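You operate a simulated robot arm through the tools that you are given. There is no shell and no other tool.

You run a simulated robot arm. Do the job below in one go: nothing can be reset, and whatever is moved stays where it is left.

## Task
Set the grey cradle to the width of the white board and lay it in.
Fine: free the orange lever, slide the wall to the mark, lock it again.

The check looks at the end state, three seconds after you hand in, the way a careful person would. Anything else that was tipped, shoved, dropped, spilled or broken makes it a failure.

## Robot
A 7-joint arm with a fingered hand, fixed in place. Base frame: the origin is at the foot of the arm, x ahead of it, y to its left, z up. Readings come in cm, degrees, newtons and seconds.
Its first joint turns from -166.0 to 166.0 degrees. Payload 4.7 kg.
Tool frame: the origin (TCP) lies between the finger pads and is the grasp point; the fingertips stand 3.6 cm ahead of it; z points along the fingers, y is the line along which they close. The gripper opens to 12 cm. The gripper's body begins 4.2 cm behind the TCP. The gripper is a hand of 5 fingers: y runs from the thumb to the fingers, the wrist lies at [-1.8, -12.2, -21] in the tool frame, and closing takes about 1.5 s.
Orientation is that of the tool frame in the base frame, as [roll, pitch, yaw] about the fixed x, y, z axes, in that order (R = Rz(yaw) Ry(pitch) Rx(roll)). With the fingers straight down and the wrist toward the robot, the tool's x, y and z point along [0, 1, 0], [1, 0, 0] and [0, 0, -1] of the base frame.

## Interface
- The arm moves only by the tool servo_tool. Its argument "increments" is text: rows parted by semicolons, each of 7 numbers parted by spaces: the shift along the tool's x, y, z in m, then the turn, a rotation vector about the tool's x, y, z in degrees, then the finger opening in m, from 0 to 0.12. In form: tx ty tz wx wy wz gripper; .... A call has 1 to 20 rows; each row shifts and turns the commanded pose from where the row before left it, along the tool's axes as they then stand. A row lasts 0.2 s, in which the tool goes at most 5 cm and 8.6 degrees; a call with a longer step from one row to the next is refused whole, and so is a gripper value outside its range. Where a pose cannot be reached the arm comes as near as it can. A force on the tool above 40 N (or 10 N above the force at the start of the call, whichever is more), or a blocked arm, ends the call early, and 0.2 s more pass. The fingers move at their own pace (about 4.5 cm/s each) and stop on an object; they squeeze with about 22 N. The grip force told is the motor's: it shows also when the fingers shut on nothing. Time passes only in rows, and 0.2 s behind the last, so rows that do not move let the fingers close. The reply holds the time, the measured pose of the TCP, the force on the tool along the base axes, the opening and the grip force, in the units named above and with some noise, with the torque about the TCP (base axes, N m) and any sound that the robot's microphone picked up, and new pictures: "show" is both (left out), scene, wrist or none.
- Cameras (640 x 400 px; columns grow to the right, rows downward): "scene" is fixed at [39.76, 65.01, 153.34]; the picture's right is [-0.66, 0.75, 0.00], its down [0.71, 0.63, -0.32] and it looks along [-0.24, -0.21, -0.95] (base axes); focal length 327 px, centre (320, 200). "wrist" rides on the gripper at [7.3, -9.1, -14.3] in the tool frame; the picture's right is [-0.80, 0.28, -0.53], its down [-0.53, -0.73, 0.42] and it looks along [-0.27, 0.62, 0.74] (tool axes); focal length 234 px, centre (320, 200). There is no depth. A picture from a camera that has moved, and an enlarged one, comes with that camera's place and axes in the base frame and with its lens.
- grasp_type(shape): the hand has 5 fingers and takes this shape, open, in about a second: jaw (thumb against the fingers, like two jaws); tri (thumb and two fingers); tip (a fingertip pinch); poke (one finger out to press); point (the index stretched); flat (the hand flat); cup (the hand cupped); fist (a fist). The gripper value then closes the fingers along that shape, each until it touches; the sizes above hold for jaw. It gives what a move gives, with no picture.
- inspect(camera, box): a new picture of the part [left, top, right, bottom] of that camera's present view, enlarged. The clock stands still meanwhile.
- finish_job(): hands the job in; it is judged then, once.

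Places have to be worked out from the pictures, the camera data and where the tool is seen. Open the gripper and draw the arm clear of the work before you hand the job in, unless the task says otherwise.

The tools are called as a command line: name --argument value ..., lists and objects as JSON in quotes. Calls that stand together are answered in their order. servo_tool: Moves the arm, as the interface text tells. Its arguments: {"type":"object","properties":{"increments":{"type":"string"},"show":{"type":"string","enum":["both","scene","wrist","none"]}},"required":["increments"]} The other tools are called the same way: grasp_type (shape) gives the hand a shape; inspect (camera, box) takes an enlarged picture of a part of a camera's view; finish_job () hands the job in.

At the start:

```text
time_s: 0.0
tcp_pos: [35.14, 41.24, 115.64]
ee_rot: [180.0, 0.0, 89.9]
force: [-1.2, 0.0, 0.0]
moment: [0.01, 0.02, -0.01]
width: 11.98
finger_force: 0.1
shape: jaw
```

scene: 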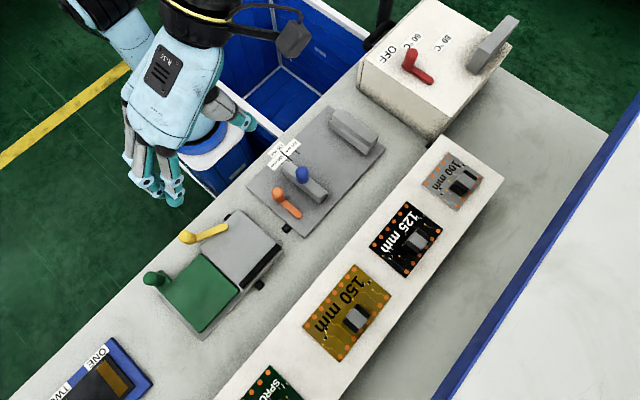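
wrist: 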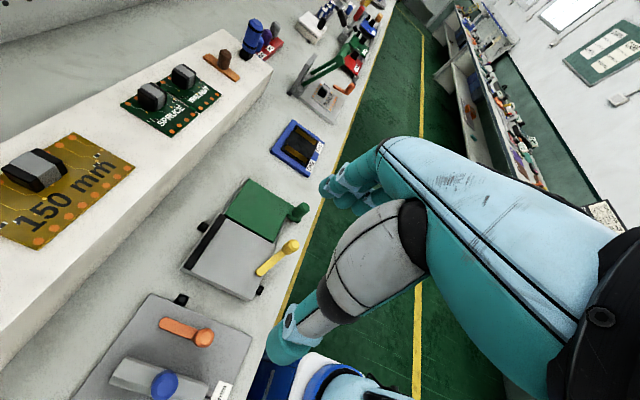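

I start by taking enlarged looks at the cradle and the boards in the scene camera before moving anything.

inspect --camera "scene" --box '[230, 90, 400, 250]'

inspect --camera "scene" --box '[350, 130, 510, 290]'

inspect --camera "scene" --box '[220, 240, 420, 400]'

inspect --camera "wrist" --box '[0, 0, 320, 200]'

inspect --camera "wrist" --box '[60, 240, 320, 400]'

```text
2.50 times, centred on (315, 170) of scene
camera zoom: at [39.76, 65.01, 153.34], right [-0.66, 0.75, 0.0], down [0.71, 0.63, -0.32], along [-0.24, -0.21, -0.95], focal length 817 px, centre (332, 275)
```

zoom: 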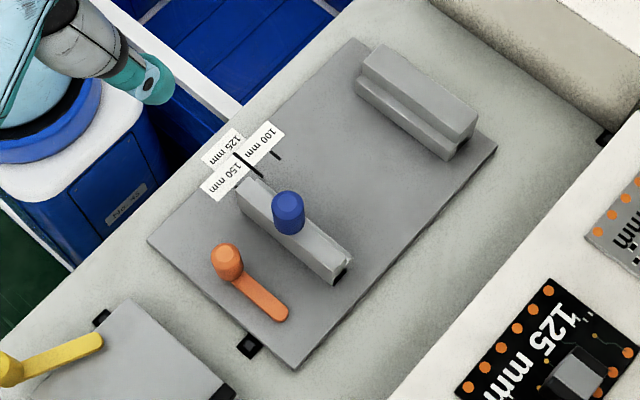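

```text
2.50 times, centred on (430, 210) of scene
camera zoom: at [39.76, 65.01, 153.34], right [-0.66, 0.75, 0.0], down [0.71, 0.63, -0.32], along [-0.24, -0.21, -0.95], focal length 817 px, centre (45, 175)
```

zoom: 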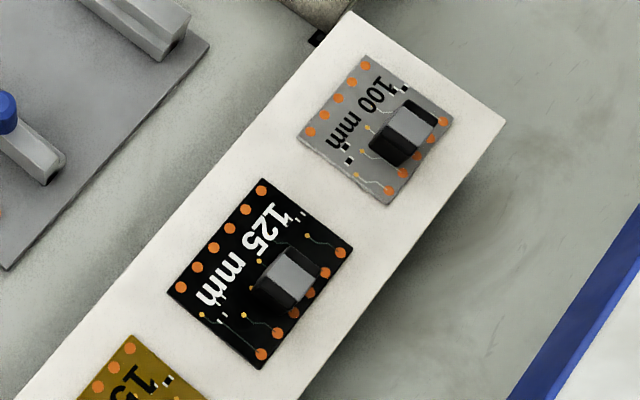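

```text
2.50 times, centred on (320, 320) of scene
camera zoom: at [39.76, 65.01, 153.34], right [-0.66, 0.75, 0.0], down [0.71, 0.63, -0.32], along [-0.24, -0.21, -0.95], focal length 817 px, centre (320, -100)
```

zoom: 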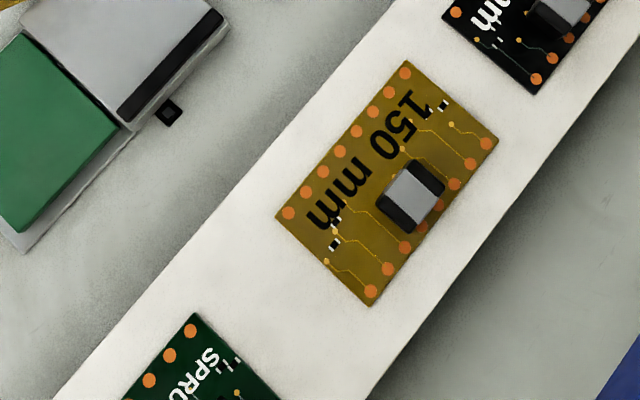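

```text
2.00 times, centred on (160, 100) of wrist
camera zoom: at [26.11, 48.44, 130.16], right [0.28, -0.8, 0.53], down [-0.73, -0.53, -0.42], along [0.62, -0.27, -0.74], focal length 468 px, centre (640, 400)
```

zoom: 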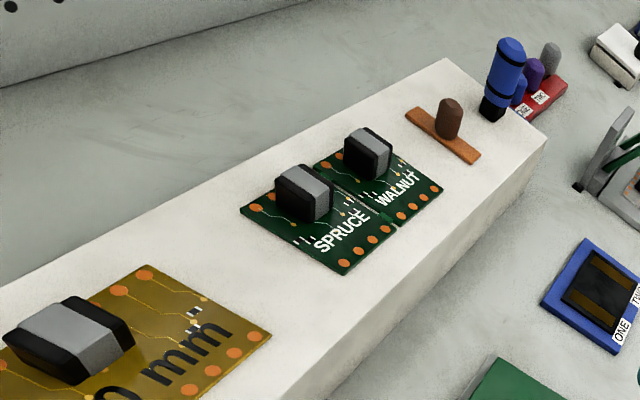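

```text
2.46 times, centred on (190, 320) of wrist
camera zoom: at [26.11, 48.44, 130.16], right [0.28, -0.8, 0.53], down [-0.73, -0.53, -0.42], along [0.62, -0.27, -0.74], focal length 576 px, centre (640, -95)
```

zoom: 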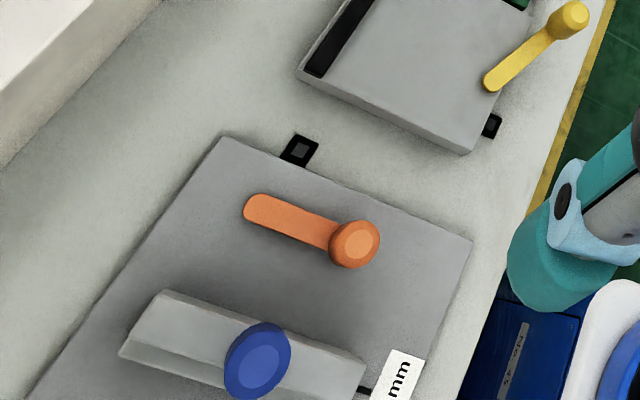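

The cradle plate seems to span about x 1–30, y 34–53 at z≈82. The fixed wall is at low x, the slider with the blue knob is near x≈20, and the orange lever is near x≈28. I'll move the hand back and down a little, staying high, to get a close wrist view of the cradle.

servo_tool --increments "0.00625 -0.04 0.0125 0 0 0 0.12; 0.00625 -0.04 0.0125 0 0 0 0.12; 0.00625 -0.04 0.0125 0 0 0 0.12; 0.00625 -0.04 0.0125 0 0 0 0.12; 0.00625 -0.04 0.0125 0 0 0 0.12; 0.00625 -0.04 0.0125 0 0 0 0.12; 0.00625 -0.04 0.0125 0 0 0 0.12; 0.00625 -0.04 0.0125 0 0 0 0.12; 0 0 0 0 0 0 0.12" --show "both"

```text
time_s: 2.0
tcp_pos: [3.29, 46.11, 105.62]
ee_rot: [-180.0, 0.0, 90.0]
force: [-0.1, 0.1, -0.4]
moment: [0.01, 0.03, -0.01]
width: 11.98
finger_force: 0.0
shape: jaw
camera wrist: at [-5.97, 53.3, 120.09], right [0.28, -0.8, 0.53], down [-0.73, -0.53, -0.42], along [0.62, -0.27, -0.74], focal length 234 px, centre (320, 200)
```

scene: 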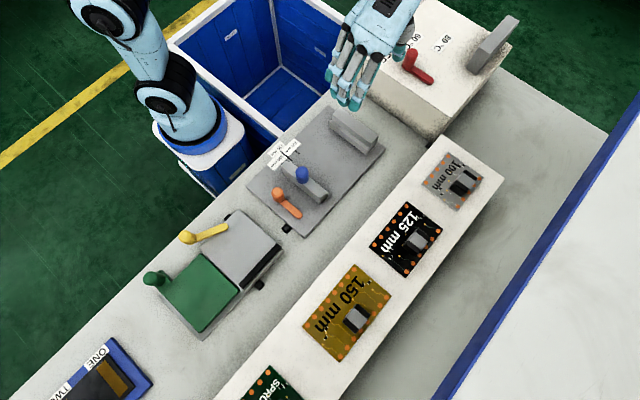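
wrist: 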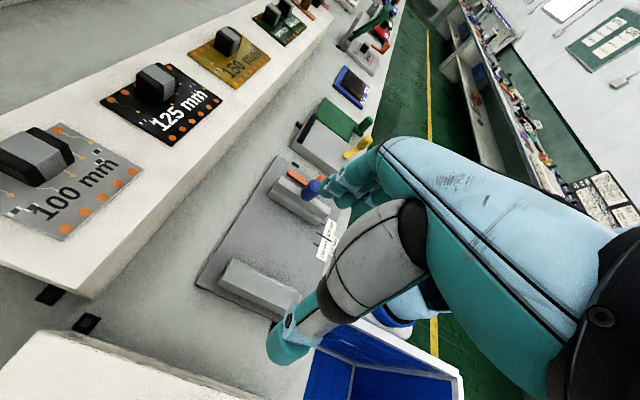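

The wrist view now covers the cradle, but the fingers hide part of it. I'll zoom in on the cradle and boards to judge shapes and heights.

inspect --camera "wrist" --box '[190, 130, 370, 330]'

inspect --camera "wrist" --box '[0, 40, 260, 260]'

inspect --camera "scene" --box '[250, 125, 340, 235]'

inspect --camera "scene" --box '[410, 140, 500, 220]'

```text
2.00 times, centred on (280, 230) of wrist
camera zoom: at [-5.97, 53.3, 120.09], right [0.28, -0.8, 0.53], down [-0.73, -0.53, -0.42], along [0.62, -0.27, -0.74], focal length 468 px, centre (400, 140)
```

zoom: 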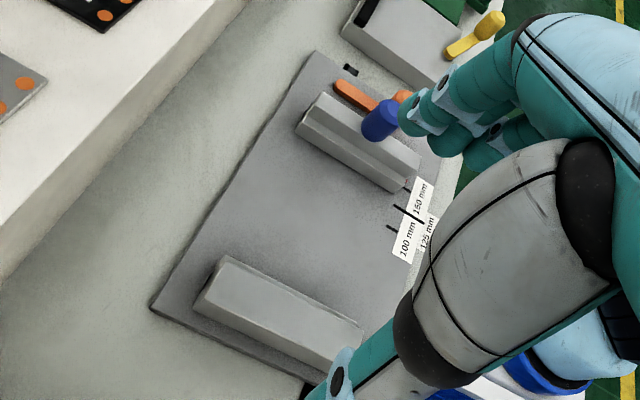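

```text
1.82 times, centred on (130, 150) of wrist
camera zoom: at [-5.97, 53.3, 120.09], right [0.28, -0.8, 0.53], down [-0.73, -0.53, -0.42], along [0.62, -0.27, -0.74], focal length 426 px, centre (666, 291)
```

zoom: 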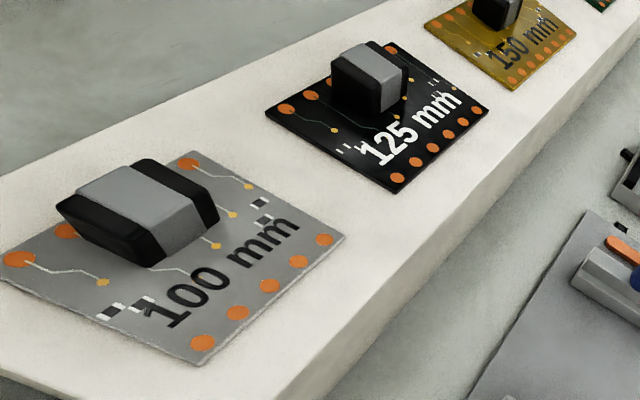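

```text
3.64 times, centred on (295, 180) of scene
camera zoom: at [39.76, 65.01, 153.34], right [-0.66, 0.75, 0.0], down [0.71, 0.63, -0.32], along [-0.24, -0.21, -0.95], focal length 1188 px, centre (411, 273)
```

zoom: 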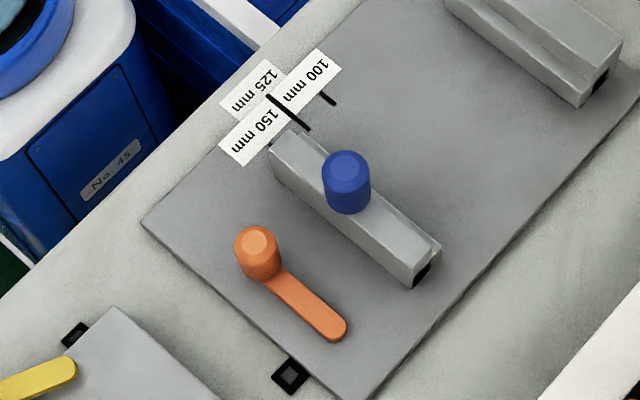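

```text
5.00 times, centred on (455, 180) of scene
camera zoom: at [39.76, 65.01, 153.34], right [-0.66, 0.75, 0.0], down [0.71, 0.63, -0.32], along [-0.24, -0.21, -0.95], focal length 1633 px, centre (-355, 300)
```

zoom: 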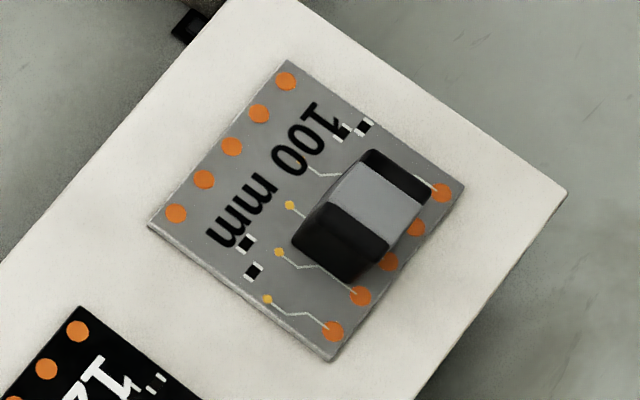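

The board marked 100 mm is the pale (white) one. Its top is at z≈90.8, centred near (2.8, 68.9), and its edges are already parallel to the cradle. I'll shift the hand so the wrist camera sees the lever and slider unobstructed.

servo_tool --increments "-0.0244 0.0267 0.0066 0 0 0 0.12; -0.0244 0.0267 0.0066 0 0 0 0.12; -0.0244 0.0267 0.0066 0 0 0 0.12; -0.0244 0.0267 0.0066 0 0 0 0.12; -0.0244 0.0267 0.0066 0 0 0 0.12; -0.0244 0.0267 0.0066 0 0 0 0.12; -0.0244 0.0267 0.0066 0 0 0 0.12; 0 0 0 0 0 0 0.12" --show "both"

inspect --camera "wrist" --box '[0, 100, 320, 300]'

```text
time_s: 3.8
tcp_pos: [21.96, 28.97, 101.08]
ee_rot: [-180.0, 0.1, 90.0]
force: [-0.5, -0.1, 0.4]
moment: [0.0, 0.02, -0.03]
width: 11.98
finger_force: 0.1
shape: jaw
camera wrist: at [12.71, 36.07, 115.54], right [0.28, -0.8, 0.53], down [-0.73, -0.53, -0.42], along [0.62, -0.27, -0.74], focal length 234 px, centre (320, 200)
```

scene: 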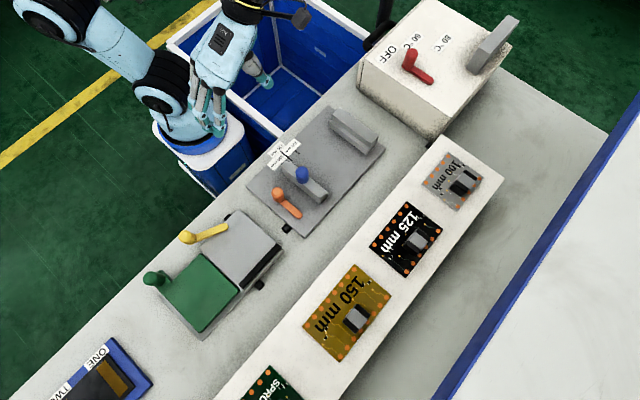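
wrist: 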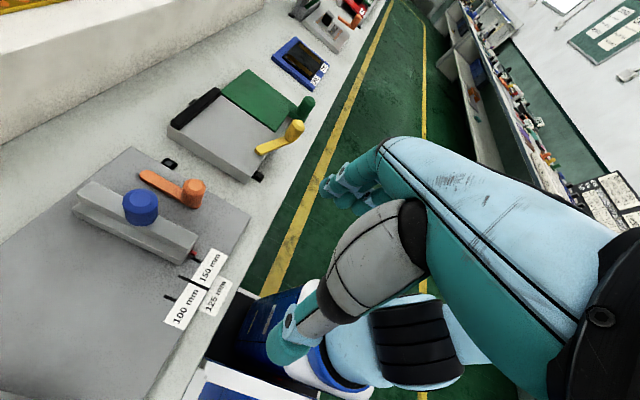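

```text
2.00 times, centred on (160, 200) of wrist
camera zoom: at [12.71, 36.07, 115.54], right [0.28, -0.8, 0.53], down [-0.73, -0.53, -0.42], along [0.62, -0.27, -0.74], focal length 468 px, centre (640, 200)
```

zoom: 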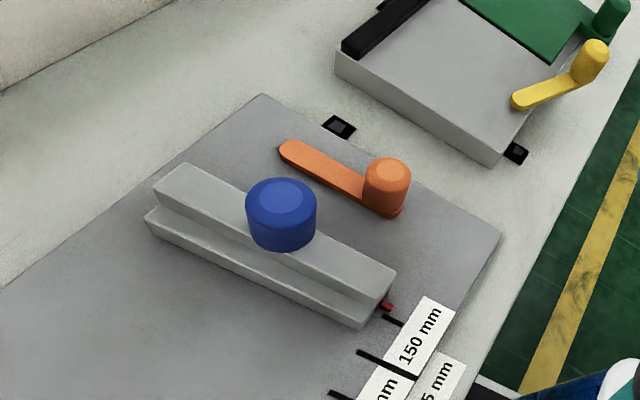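

The slider carries a small red pointer at its low-y end, and the three black lines are the marks for 150, 125 and 100. I'll zoom in further on the pointer and the marks.

inspect --camera "wrist" --box '[130, 230, 240, 330]'

inspect --camera "wrist" --box '[60, 150, 220, 270]'

inspect --camera "scene" --box '[260, 130, 310, 170]'

```text
4.00 times, centred on (185, 280) of wrist
camera zoom: at [12.71, 36.07, 115.54], right [0.28, -0.8, 0.53], down [-0.73, -0.53, -0.42], along [0.62, -0.27, -0.74], focal length 937 px, centre (860, -120)
```

zoom: 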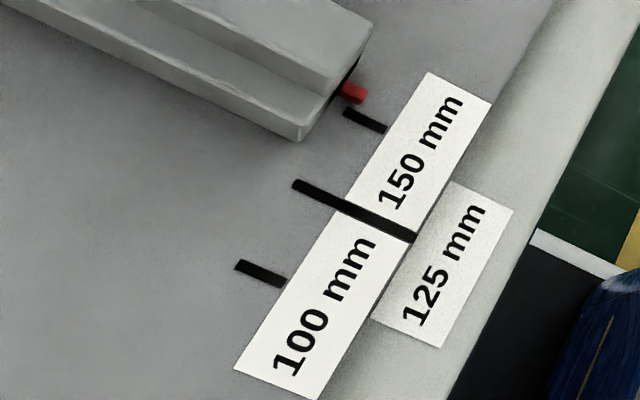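

```text
3.33 times, centred on (140, 210) of wrist
camera zoom: at [12.71, 36.07, 115.54], right [0.28, -0.8, 0.53], down [-0.73, -0.53, -0.42], along [0.62, -0.27, -0.74], focal length 781 px, centre (920, 167)
```

zoom: 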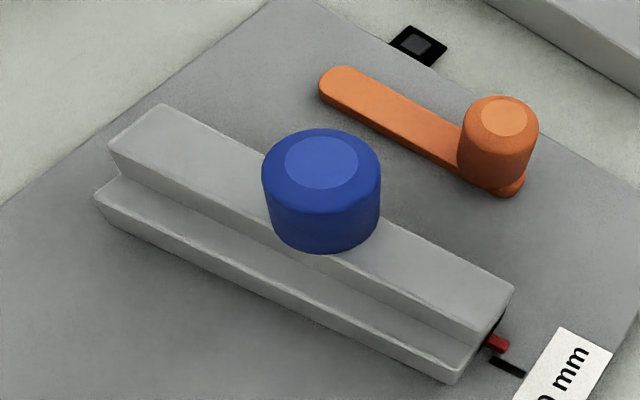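

```text
10.00 times, centred on (285, 150) of scene
camera zoom: at [39.76, 65.01, 153.34], right [-0.66, 0.75, 0.0], down [0.71, 0.63, -0.32], along [-0.24, -0.21, -0.95], focal length 3266 px, centre (670, 700)
```

zoom: 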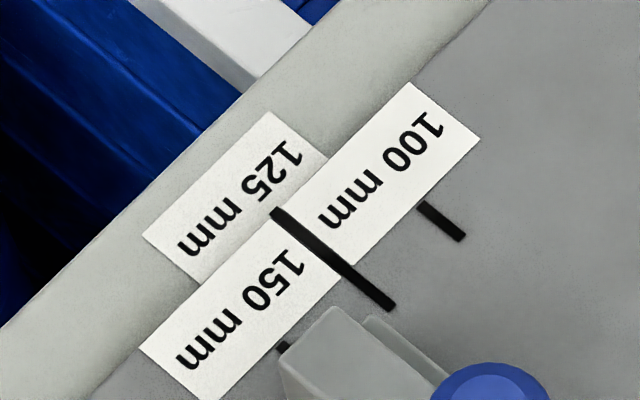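

The marks work out to x≈16.4 (100), 18.9 (125) and 21.4 (150), with the red pointer near x≈21.8. The blue knob is about (21.5, 43.6) with its top at z≈90.7. The orange knob is about (27.5, 41.7) with its top at z≈86.8, and the lever's other end is at (27.5, 47.8). Next I look at the hand itself to learn its real size.

inspect --camera "scene" --box '[170, 0, 330, 150]'

inspect --camera "wrist" --box '[240, 120, 640, 400]'

```text
2.67 times, centred on (250, 75) of scene
camera zoom: at [39.76, 65.01, 153.34], right [-0.66, 0.75, 0.0], down [0.71, 0.63, -0.32], along [-0.24, -0.21, -0.95], focal length 871 px, centre (507, 533)
```

zoom: 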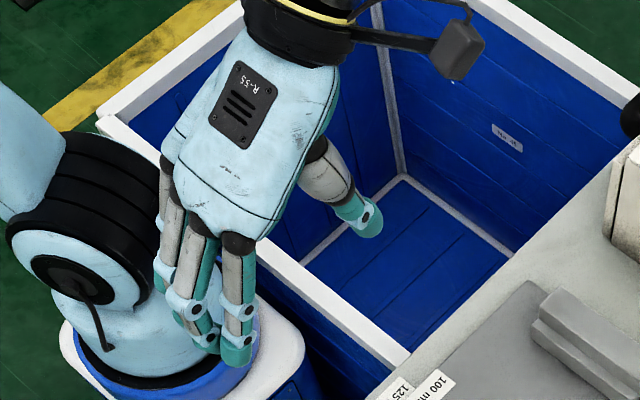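

```text
1.43 times, centred on (440, 260) of wrist
camera zoom: at [12.71, 36.07, 115.54], right [0.28, -0.8, 0.53], down [-0.73, -0.53, -0.42], along [0.62, -0.27, -0.74], focal length 334 px, centre (149, 114)
```

zoom: 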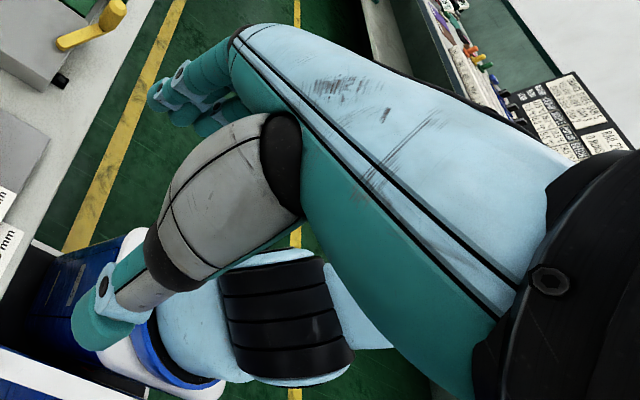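

The hand has four fingers on the +x side, with the index in line with the TCP, and the thumb on the −x side. For turning the lever, a single outstretched finger is the least likely to touch anything else, so I try the poke shape up here and see where its tip is.

grasp_type --shape "poke"

inspect --camera "scene" --box '[170, 0, 330, 150]'

inspect --camera "wrist" --box '[200, 100, 640, 400]'

```text
time_s: 4.7
tcp_pos: [21.9, 28.81, 101.03]
ee_rot: [-179.9, 0.1, 90.0]
force: [-0.2, 0.0, 0.2]
moment: [-0.02, 0.04, -0.02]
width: 0.02
finger_force: 0.1
shape: poke
```

```text
2.67 times, centred on (250, 75) of scene
camera zoom: at [39.76, 65.01, 153.34], right [-0.66, 0.75, 0.0], down [0.71, 0.63, -0.32], along [-0.24, -0.21, -0.95], focal length 871 px, centre (507, 533)
```

zoom: 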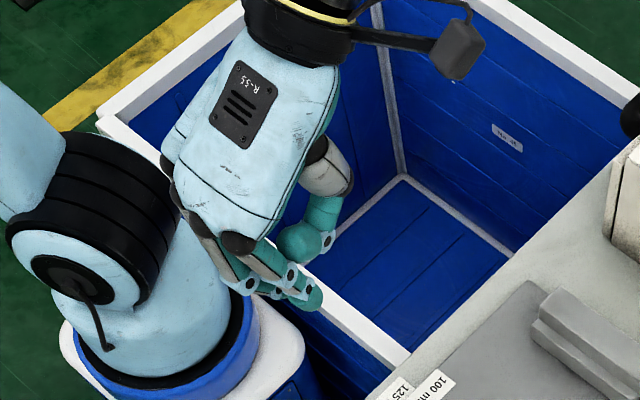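

```text
1.33 times, centred on (420, 250) of wrist
camera zoom: at [12.7, 36.09, 115.56], right [0.28, -0.8, 0.53], down [-0.73, -0.53, -0.42], along [0.62, -0.27, -0.74], focal length 312 px, centre (187, 133)
```

zoom: 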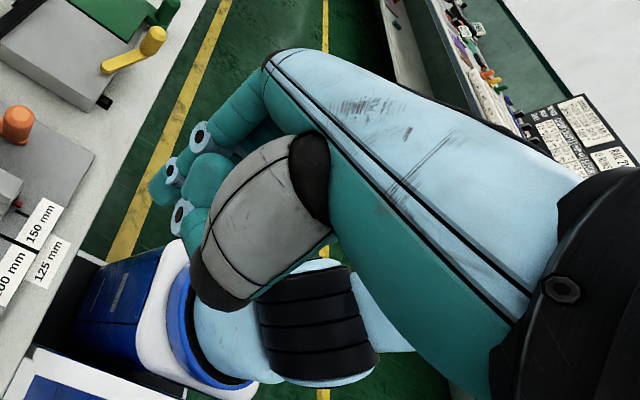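

In poke the thumb would pass over the blue knob, so instead I'll grip the orange knob with the jaw turned 45°. That puts the thumb on the (−x, −y) side and the fingers on the (+x, +y) side, clear of the slider. I switch back to jaw first.

grasp_type --shape "jaw"

servo_tool --increments "0.0323 0.014 0 0 0 0 0.07; 0.0323 0.014 0 0 0 0 0.07; 0.0323 0.014 0 0 0 0 0.07; 0.0323 0.014 0 0 0 0 0.07; 0 0 0 0 0 -7.5 0.07; 0 0 0 0 0 -7.5 0.07; 0 0 0 0 0 -7.5 0.07; 0 0 0 0 0 -7.5 0.07; 0 0 0 0 0 -7.5 0.07; 0 0 0 0 0 -7.5 0.07; 0 0 0 0 0 0 0.07" --show "both"

```text
time_s: 5.6
tcp_pos: [21.85, 29.03, 101.12]
ee_rot: [179.9, 0.0, 90.0]
force: [0.3, 0.3, 0.0]
moment: [-0.01, -0.01, 0.01]
width: 11.96
finger_force: 0.0
shape: jaw
```

```text
time_s: 8.0
tcp_pos: [27.59, 42.12, 101.12]
ee_rot: [180.0, 0.0, 135.1]
force: [0.2, 0.7, -0.2]
moment: [-0.02, -0.01, -0.01]
width: 7.04
finger_force: 0.1
shape: jaw
camera wrist: at [15.95, 40.63, 115.54], right [0.77, -0.37, 0.53], down [-0.14, -0.89, -0.42], along [0.63, 0.25, -0.74], focal length 234 px, centre (320, 200)
```

scene: 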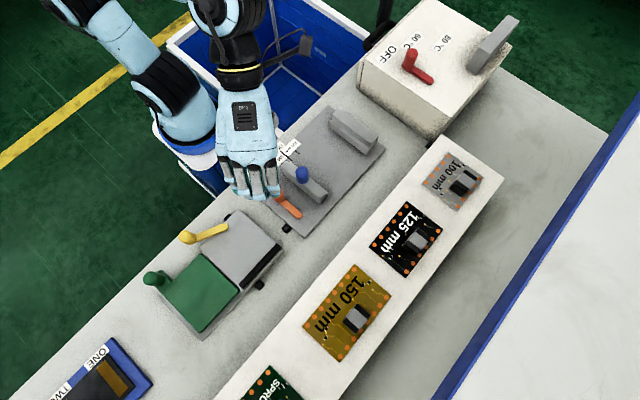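
wrist: 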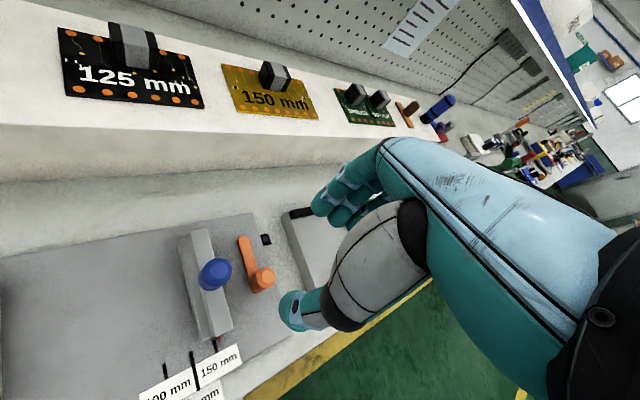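

The view confirms my knob estimate: it projects to (265, 277) and appears at (262, 278). In jaw, the ring and little fingers would come near the grey block with the yellow lever at x≥36, so I try the two-finger tip shape here at height.

grasp_type --shape "tip"

servo_tool --increments "0 0 0 0 0 0 0.06; 0 0 0 0 0 0 0.06; 0 0 0 0 0 0 0.06; 0 0 0 0 0 0 0.06" --show "wrist"

inspect --camera "scene" --box '[190, 80, 320, 220]'

inspect --camera "wrist" --box '[200, 120, 440, 340]'

```text
time_s: 8.9
tcp_pos: [27.61, 42.08, 101.2]
ee_rot: [180.0, -0.1, 134.9]
force: [-0.1, -0.5, 0.1]
moment: [0.01, 0.01, -0.01]
width: 12.02
finger_force: 0.1
shape: tip
```

```text
time_s: 9.9
tcp_pos: [27.54, 42.0, 101.16]
ee_rot: [180.0, -0.1, 135.0]
force: [0.6, 0.5, 0.3]
moment: [-0.02, 0.0, 0.05]
width: 6.06
finger_force: 0.2
shape: tip
camera wrist: at [15.95, 40.65, 115.55], right [0.77, -0.37, 0.53], down [-0.14, -0.89, -0.42], along [0.63, 0.25, -0.74], focal length 234 px, centre (320, 200)
```

wrist: 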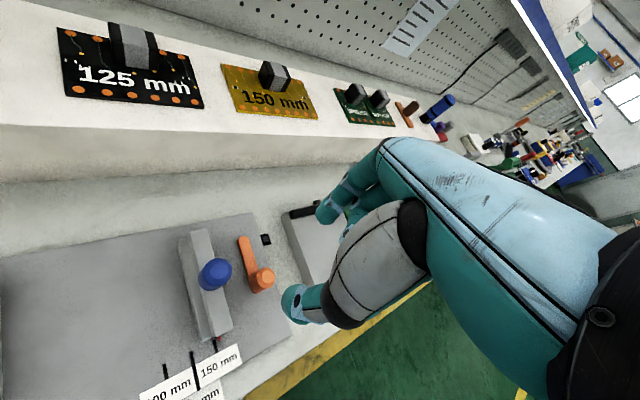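

```text
2.86 times, centred on (255, 150) of scene
camera zoom: at [39.76, 65.01, 153.34], right [-0.66, 0.75, 0.0], down [0.71, 0.63, -0.32], along [-0.24, -0.21, -0.95], focal length 933 px, centre (506, 343)
```

zoom: 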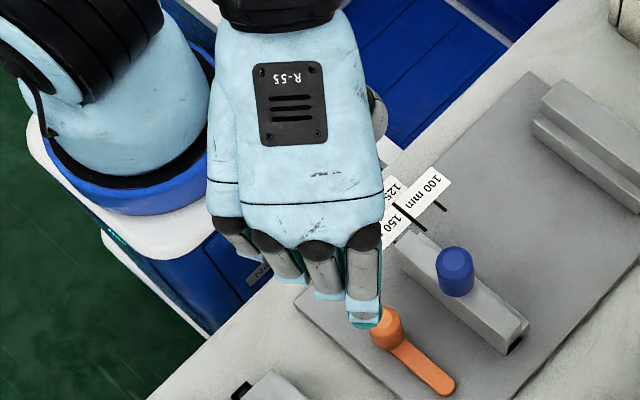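

```text
1.82 times, centred on (320, 230) of wrist
camera zoom: at [15.95, 40.65, 115.55], right [0.77, -0.37, 0.53], down [-0.14, -0.89, -0.42], along [0.63, 0.25, -0.74], focal length 426 px, centre (320, 146)
```

zoom: 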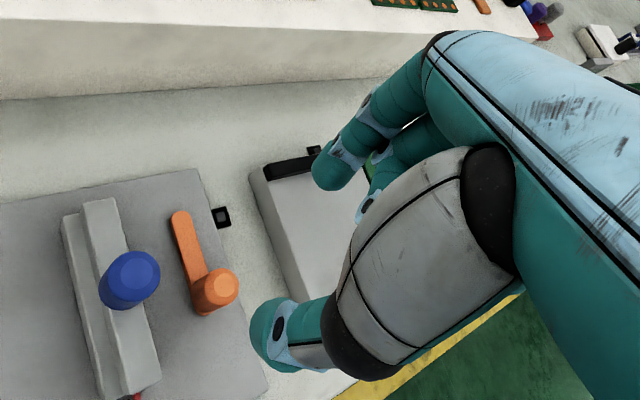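

The tip shape keeps the other three fingers curled up out of the way, and the thumb and index sit where I expect. I descend so the fingertips come to about z≈84.5 beside the orange knob, with 6 cm opening.

servo_tool --increments "-0.0018 -0.0018 0.026 0 0 0 0.06; 0 0 0.026 0 0 0 0.06; 0 0 0.026 0 0 0 0.06; 0 0 0.026 0 0 0 0.06; 0 0 0.0266 0 0 0 0.06; 0 0 0 0 0 0 0.06" --show "both"

inspect --camera "wrist" --box '[200, 120, 440, 340]'

inspect --camera "scene" --box '[190, 120, 330, 260]'

```text
time_s: 11.3
tcp_pos: [27.69, 41.75, 87.83]
ee_rot: [180.0, 0.0, 135.0]
force: [-0.4, -1.1, 0.6]
moment: [0.02, 0.0, -0.01]
width: 6.04
finger_force: 0.1
shape: tip
camera wrist: at [16.06, 40.35, 102.38], right [0.77, -0.37, 0.53], down [-0.14, -0.89, -0.42], along [0.63, 0.25, -0.74], focal length 234 px, centre (320, 200)
```

scene: 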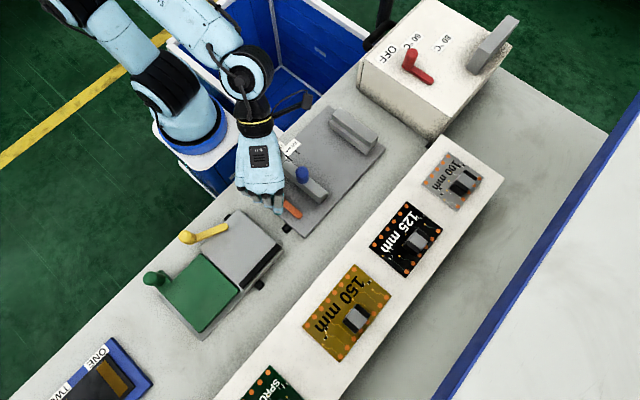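
wrist: 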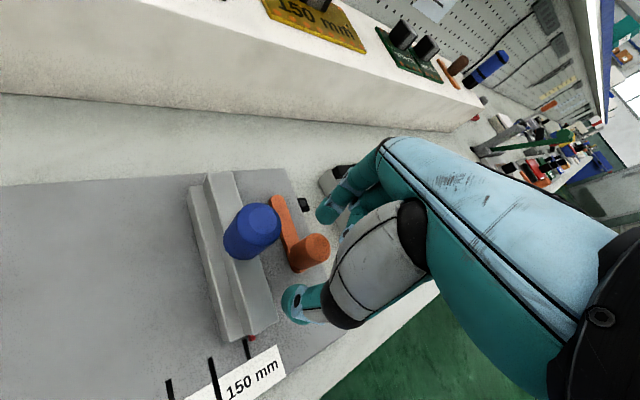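

```text
1.82 times, centred on (320, 230) of wrist
camera zoom: at [16.06, 40.35, 102.38], right [0.77, -0.37, 0.53], down [-0.14, -0.89, -0.42], along [0.63, 0.25, -0.74], focal length 426 px, centre (320, 146)
```

zoom: 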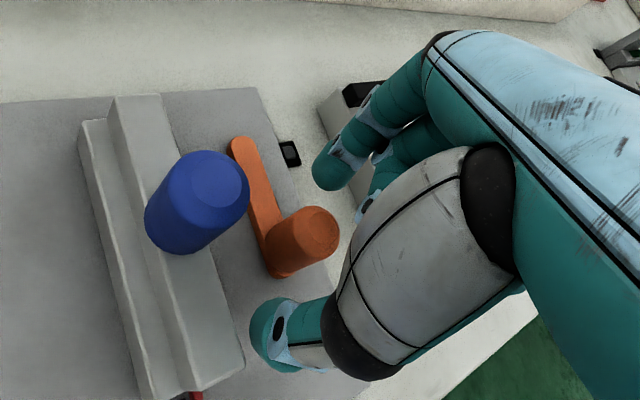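

```text
2.86 times, centred on (260, 190) of scene
camera zoom: at [39.76, 65.01, 153.34], right [-0.66, 0.75, 0.0], down [0.71, 0.63, -0.32], along [-0.24, -0.21, -0.95], focal length 933 px, centre (491, 229)
```

zoom: 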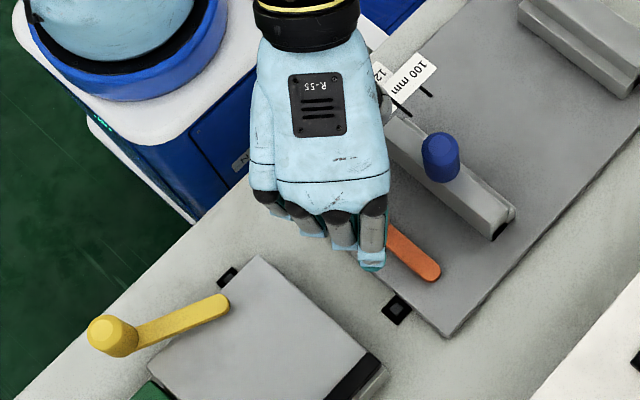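

The knob sits between thumb and index as planned. I close on it and watch the forces.

servo_tool --increments "0 0 0 0 0 0 0.04; 0 0 0 0 0 0 0.03; 0 0 0 0 0 0 0.02; 0 0 0 0 0 0 0.01; 0 0 0 0 0 0 0.01; 0 0 0 0 0 0 0.01" --show "wrist"

inspect --camera "wrist" --box '[200, 120, 440, 340]'

```text
time_s: 12.7
tcp_pos: [27.74, 41.8, 87.94]
ee_rot: [179.9, 0.1, 135.1]
force: [1.3, 1.5, -0.4]
moment: [0.12, -0.07, -0.04]
width: 1.82
finger_force: 22.5
shape: tip
camera wrist: at [16.07, 40.36, 102.39], right [0.77, -0.37, 0.53], down [-0.14, -0.89, -0.42], along [0.63, 0.25, -0.74], focal length 234 px, centre (320, 200)
```

wrist: 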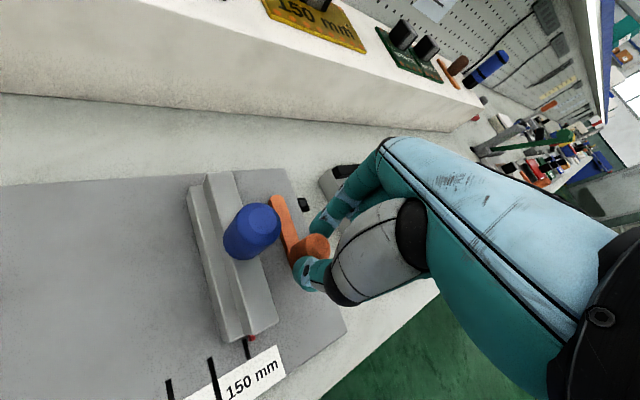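

```text
1.82 times, centred on (320, 230) of wrist
camera zoom: at [16.07, 40.36, 102.39], right [0.77, -0.37, 0.53], down [-0.14, -0.89, -0.42], along [0.63, 0.25, -0.74], focal length 426 px, centre (320, 146)
```

zoom: 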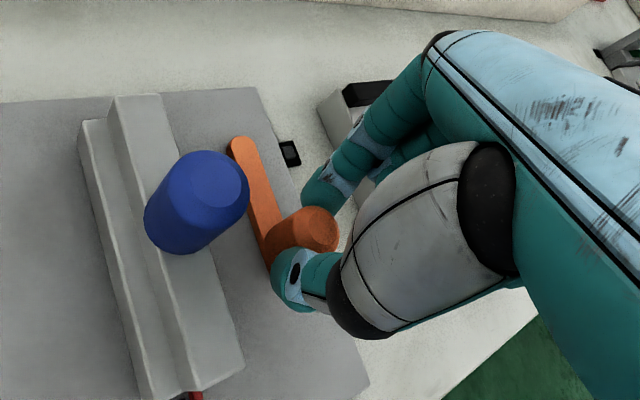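

The knob is held (22.5 N grip). I test the +x swing with about 1 cm along the arc and read the force.

servo_tool --increments "-0.0035 0.0035 0 0 0 0 0.01; -0.0028 0.0041 0 0 0 0 0.01; 0 0 0 0 0 0 0.01" --show "wrist"

inspect --camera "wrist" --box '[200, 120, 440, 340]'

```text
time_s: 13.5
tcp_pos: [28.56, 41.95, 87.98]
ee_rot: [180.0, 0.1, 135.0]
force: [-3.5, 0.9, -3.7]
moment: [-0.01, 0.08, 0.1]
width: 1.79
finger_force: 21.9
shape: tip
camera wrist: at [16.94, 40.55, 102.4], right [0.77, -0.37, 0.53], down [-0.14, -0.89, -0.42], along [0.63, 0.25, -0.74], focal length 234 px, centre (320, 200)
```

wrist: 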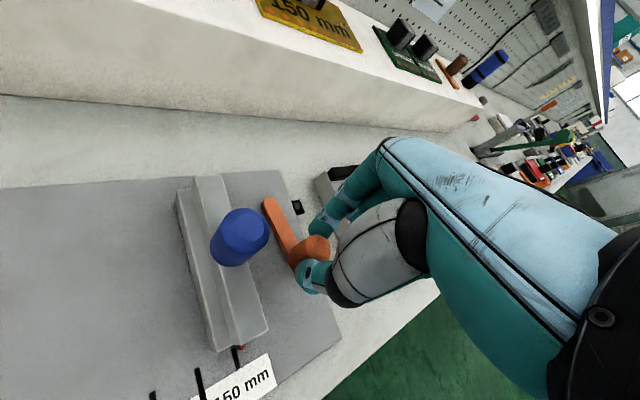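

```text
1.82 times, centred on (320, 230) of wrist
camera zoom: at [16.94, 40.55, 102.4], right [0.77, -0.37, 0.53], down [-0.14, -0.89, -0.42], along [0.63, 0.25, -0.74], focal length 426 px, centre (320, 146)
```

zoom: 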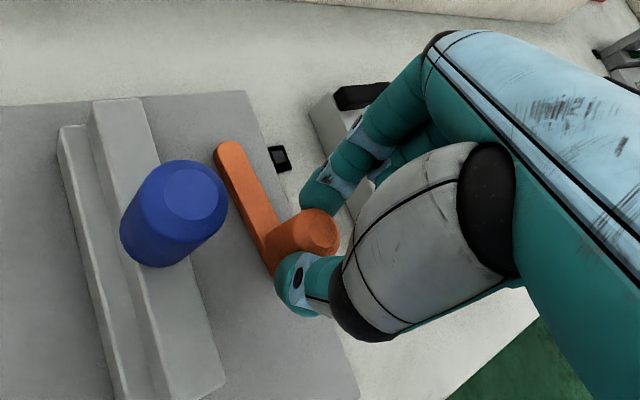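

The lever turns easily toward +x (only about 3.5 N) about the pivot at (27.5, 47.8). I continue along the arc to about 45°, turning the hand along with it.

servo_tool --increments "-0.00481 0.00791 0 0 0 -5 0.01; -0.00442 0.00849 0 0 0 -5 0.01; -0.00382 0.00878 0 0 0 -5 0.01; -0.00319 0.00902 0 0 0 -5 0.01; 0 0 0 0 0 0 0.01" --show "both"

inspect --camera "wrist" --box '[160, 120, 400, 340]'

```text
time_s: 14.7
tcp_pos: [31.83, 43.56, 87.9]
ee_rot: [-180.0, 0.0, 155.1]
force: [-9.4, 3.3, -5.6]
moment: [0.11, 0.35, 0.26]
width: 1.72
finger_force: 21.6
shape: tip
camera wrist: at [21.37, 38.24, 102.4], right [0.85, -0.09, 0.53], down [0.17, -0.89, -0.42], along [0.5, 0.45, -0.74], focal length 234 px, centre (320, 200)
```

scene: 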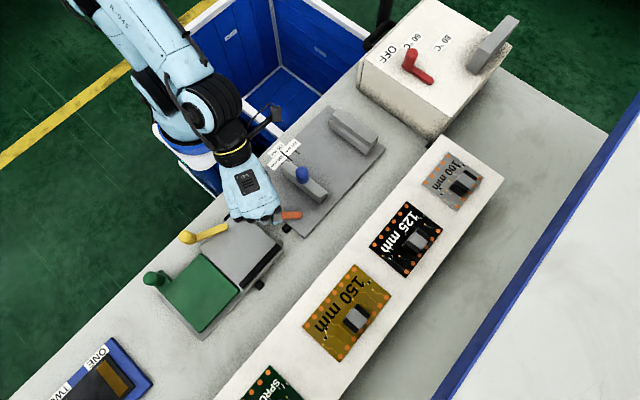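
wrist: 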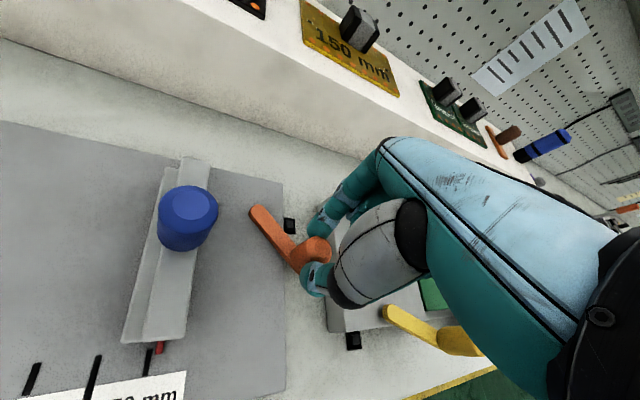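

```text
1.82 times, centred on (280, 230) of wrist
camera zoom: at [21.37, 38.24, 102.4], right [0.85, -0.09, 0.53], down [0.17, -0.89, -0.42], along [0.5, 0.45, -0.74], focal length 426 px, centre (393, 146)
```

zoom: 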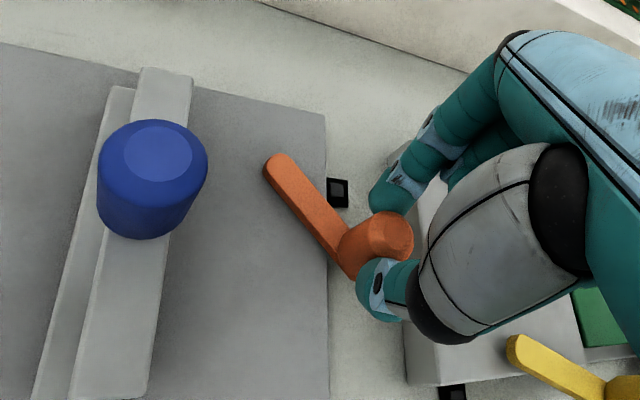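

Force shows I'm pulling slightly outward, so the radius is nearer 5.9 cm about (27.6, 47.65). I correct inward and continue to about 72°.

servo_tool --increments "-0.00115 0.00936 0 0 0 -5 0.01; -0.00079 0.00934 0 0 0 -5 0.01; -0.00013 0.00931 0 0 0 -5 0.01; 0 0 0 0 0 0 0.01" --show "both"

inspect --camera "wrist" --box '[160, 120, 400, 340]'

```text
time_s: 15.9
tcp_pos: [32.99, 45.95, 88.01]
ee_rot: [-179.8, 0.0, 170.1]
force: [-5.0, -29.2, 18.5]
moment: [-1.4, 0.13, -0.11]
width: 1.99
finger_force: 22.2
shape: tip
stopped in row 4: the force on the tool passed its limit at 40 N (the readings are from after the stop); the commanded pose is now the measured one
camera wrist: at [24.24, 38.13, 102.56], right [0.84, 0.14, 0.53], down [0.4, -0.81, -0.42], along [0.37, 0.56, -0.74], focal length 234 px, centre (320, 200)
```

scene: 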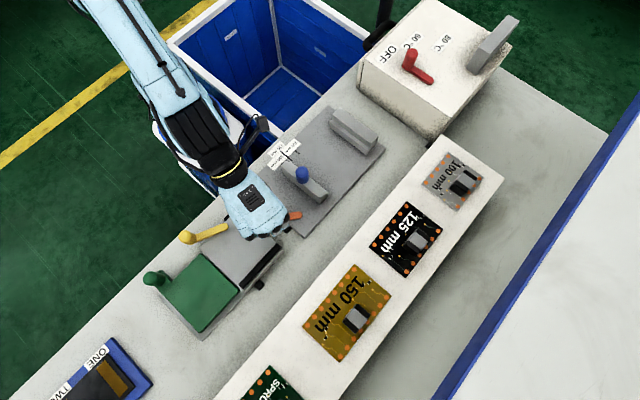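
wrist: 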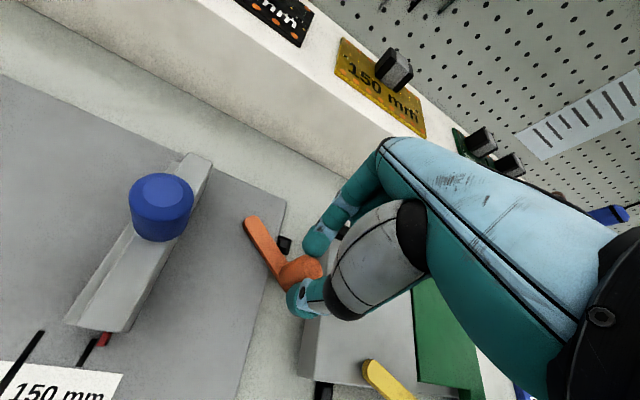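

```text
1.82 times, centred on (280, 230) of wrist
camera zoom: at [24.24, 38.13, 102.56], right [0.84, 0.14, 0.53], down [0.4, -0.81, -0.42], along [0.37, 0.56, -0.74], focal length 426 px, centre (393, 146)
```

zoom: 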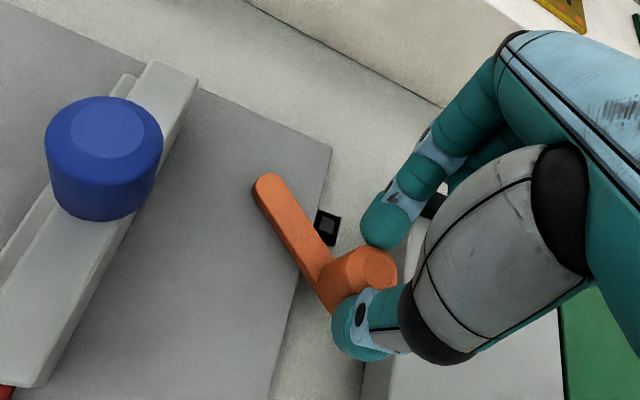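

The call stopped on force. The knob itself appears to be at about (32.4, 44.3), a lever angle of roughly 50–55°, while the hand has gone about 1.6 cm further in y. I look closely to see whether the lever has met its stop or the hand is touching something.

inspect --camera "scene" --box '[200, 160, 330, 280]'

inspect --camera "wrist" --box '[220, 180, 360, 340]'

```text
3.33 times, centred on (265, 220) of scene
camera zoom: at [39.76, 65.01, 153.34], right [-0.66, 0.75, 0.0], down [0.71, 0.63, -0.32], along [-0.24, -0.21, -0.95], focal length 1089 px, centre (503, 133)
```

zoom: 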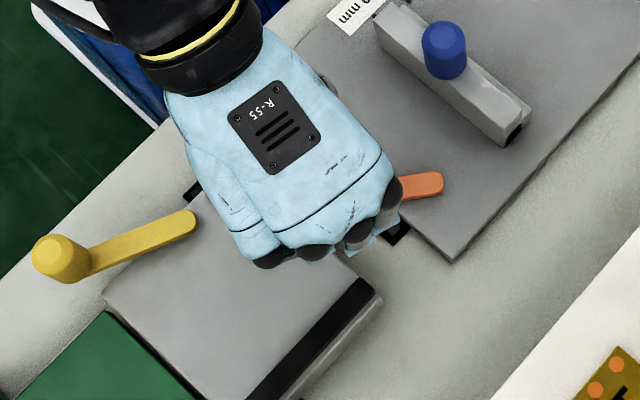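

```text
2.50 times, centred on (290, 260) of wrist
camera zoom: at [24.24, 38.13, 102.56], right [0.84, 0.14, 0.53], down [0.4, -0.81, -0.42], along [0.37, 0.56, -0.74], focal length 585 px, centre (395, 50)
```

zoom: 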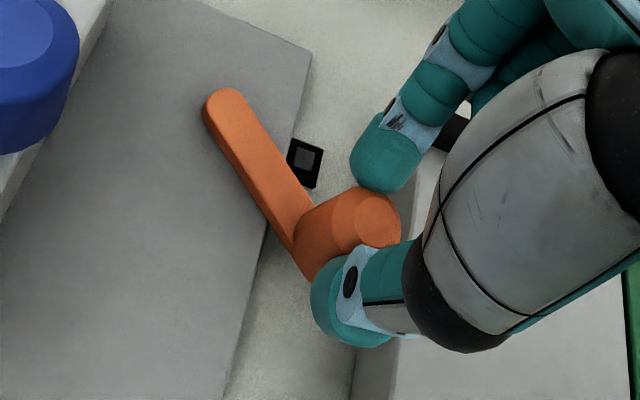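

The lever bar lies at about 52° and the fingers had only flexed against its stop; nothing else seems touched. I open the fingers to take the load off the knob, then rise straight up.

servo_tool --increments "0 0 0 0 0 0 0.03; 0 0 0 0 0 0 0.045; 0 0 0 0 0 0 0.06; 0 0 0 0 0 0 0.06; 0 -0.006 0 0 0 0 0.06; 0 -0.006 0 0 0 0 0.06; 0 0 0 0 0 0 0.06" --show "wrist"

inspect --camera "wrist" --box '[160, 120, 400, 340]'

```text
time_s: 17.5
tcp_pos: [32.73, 44.9, 88.06]
ee_rot: [-180.0, 0.0, 170.1]
force: [1.0, -0.6, -0.3]
moment: [-0.01, 0.0, 0.01]
width: 6.02
finger_force: 0.2
shape: tip
camera wrist: at [24.05, 37.09, 102.5], right [0.84, 0.14, 0.53], down [0.4, -0.81, -0.42], along [0.37, 0.57, -0.74], focal length 234 px, centre (320, 200)
```

wrist: 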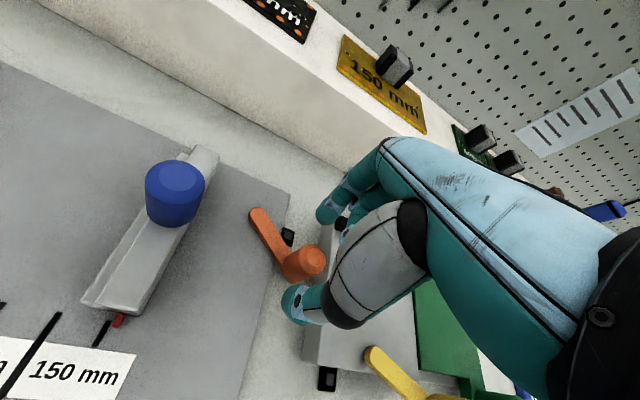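

```text
1.82 times, centred on (280, 230) of wrist
camera zoom: at [24.05, 37.09, 102.5], right [0.84, 0.14, 0.53], down [0.4, -0.81, -0.42], along [0.37, 0.57, -0.74], focal length 426 px, centre (393, 146)
```

zoom: 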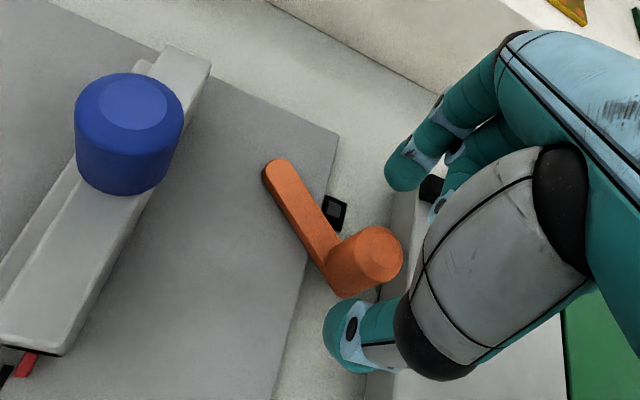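

Lever stays put near 50° when released. I rise, turn the hand back to closing along x, and come above the blue knob at (21.5, 43.6).

servo_tool --increments "0 0 -0.0325 0 0 0 0.06; 0 0 -0.0325 0 0 0 0.06; 0 0 -0.0325 0 0 0 0.06; 0 0 -0.0325 0 0 0 0.06; 0.036 -0.0107 0 0 0 0 0.06; 0.036 -0.0107 0 0 0 0 0.06; 0.036 -0.0107 0 0 0 0 0.06; 0 0 0 0 0 8 0.06; 0 0 0 0 0 8 0.06; 0 0 0 0 0 8 0.06; 0 0 0 0 0 8 0.06; 0 0 0 0 0 8 0.06; 0 0 0 0 0 8 0.06; 0 0 0 0 0 8 0.06; 0 0 0 0 0 8 0.06; 0 0 0 0 0 8 0.06; 0 0 0 0 0 8 0.06; 0 0 0 0 0 0 0.06" --show "both"

inspect --camera "wrist" --box '[120, 140, 400, 340]'

inspect --camera "scene" --box '[230, 130, 340, 240]'

```text
time_s: 21.3
tcp_pos: [21.63, 43.54, 101.09]
ee_rot: [-179.9, -0.1, 90.0]
force: [0.1, 0.7, 0.7]
moment: [0.02, -0.01, -0.01]
width: 5.99
finger_force: 0.0
shape: tip
camera wrist: at [12.39, 50.8, 115.51], right [0.28, -0.8, 0.53], down [-0.73, -0.53, -0.42], along [0.62, -0.27, -0.74], focal length 234 px, centre (320, 200)
```

scene: 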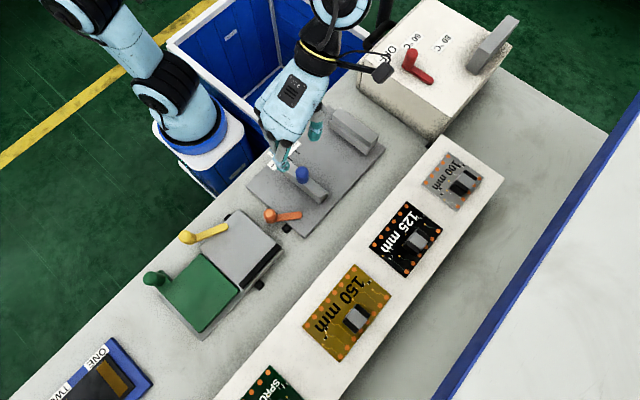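
wrist: 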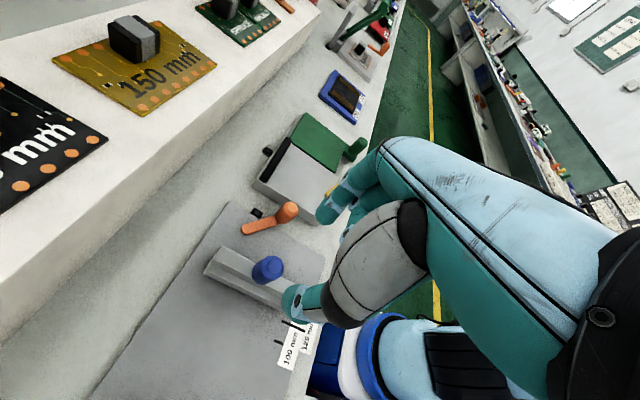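

```text
2.00 times, centred on (260, 240) of wrist
camera zoom: at [12.39, 50.8, 115.51], right [0.28, -0.8, 0.53], down [-0.73, -0.53, -0.42], along [0.62, -0.27, -0.74], focal length 468 px, centre (440, 120)
```

zoom: 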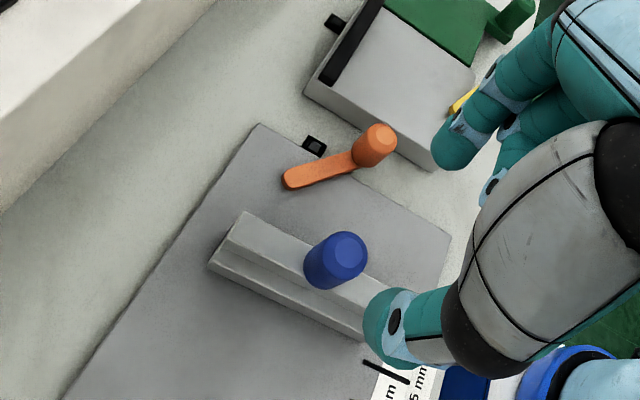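

```text
3.64 times, centred on (285, 185) of scene
camera zoom: at [39.76, 65.01, 153.34], right [-0.66, 0.75, 0.0], down [0.71, 0.63, -0.32], along [-0.24, -0.21, -0.95], focal length 1188 px, centre (447, 254)
```

zoom: 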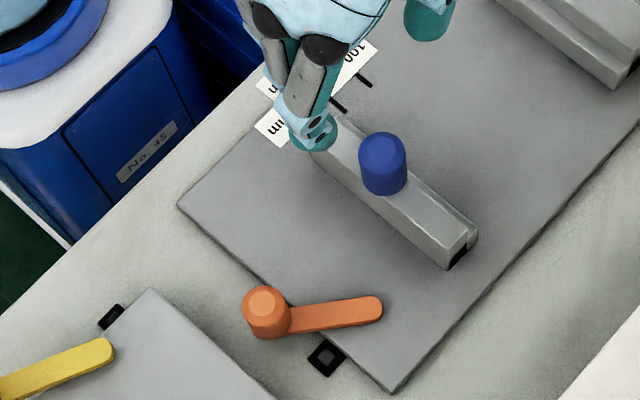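

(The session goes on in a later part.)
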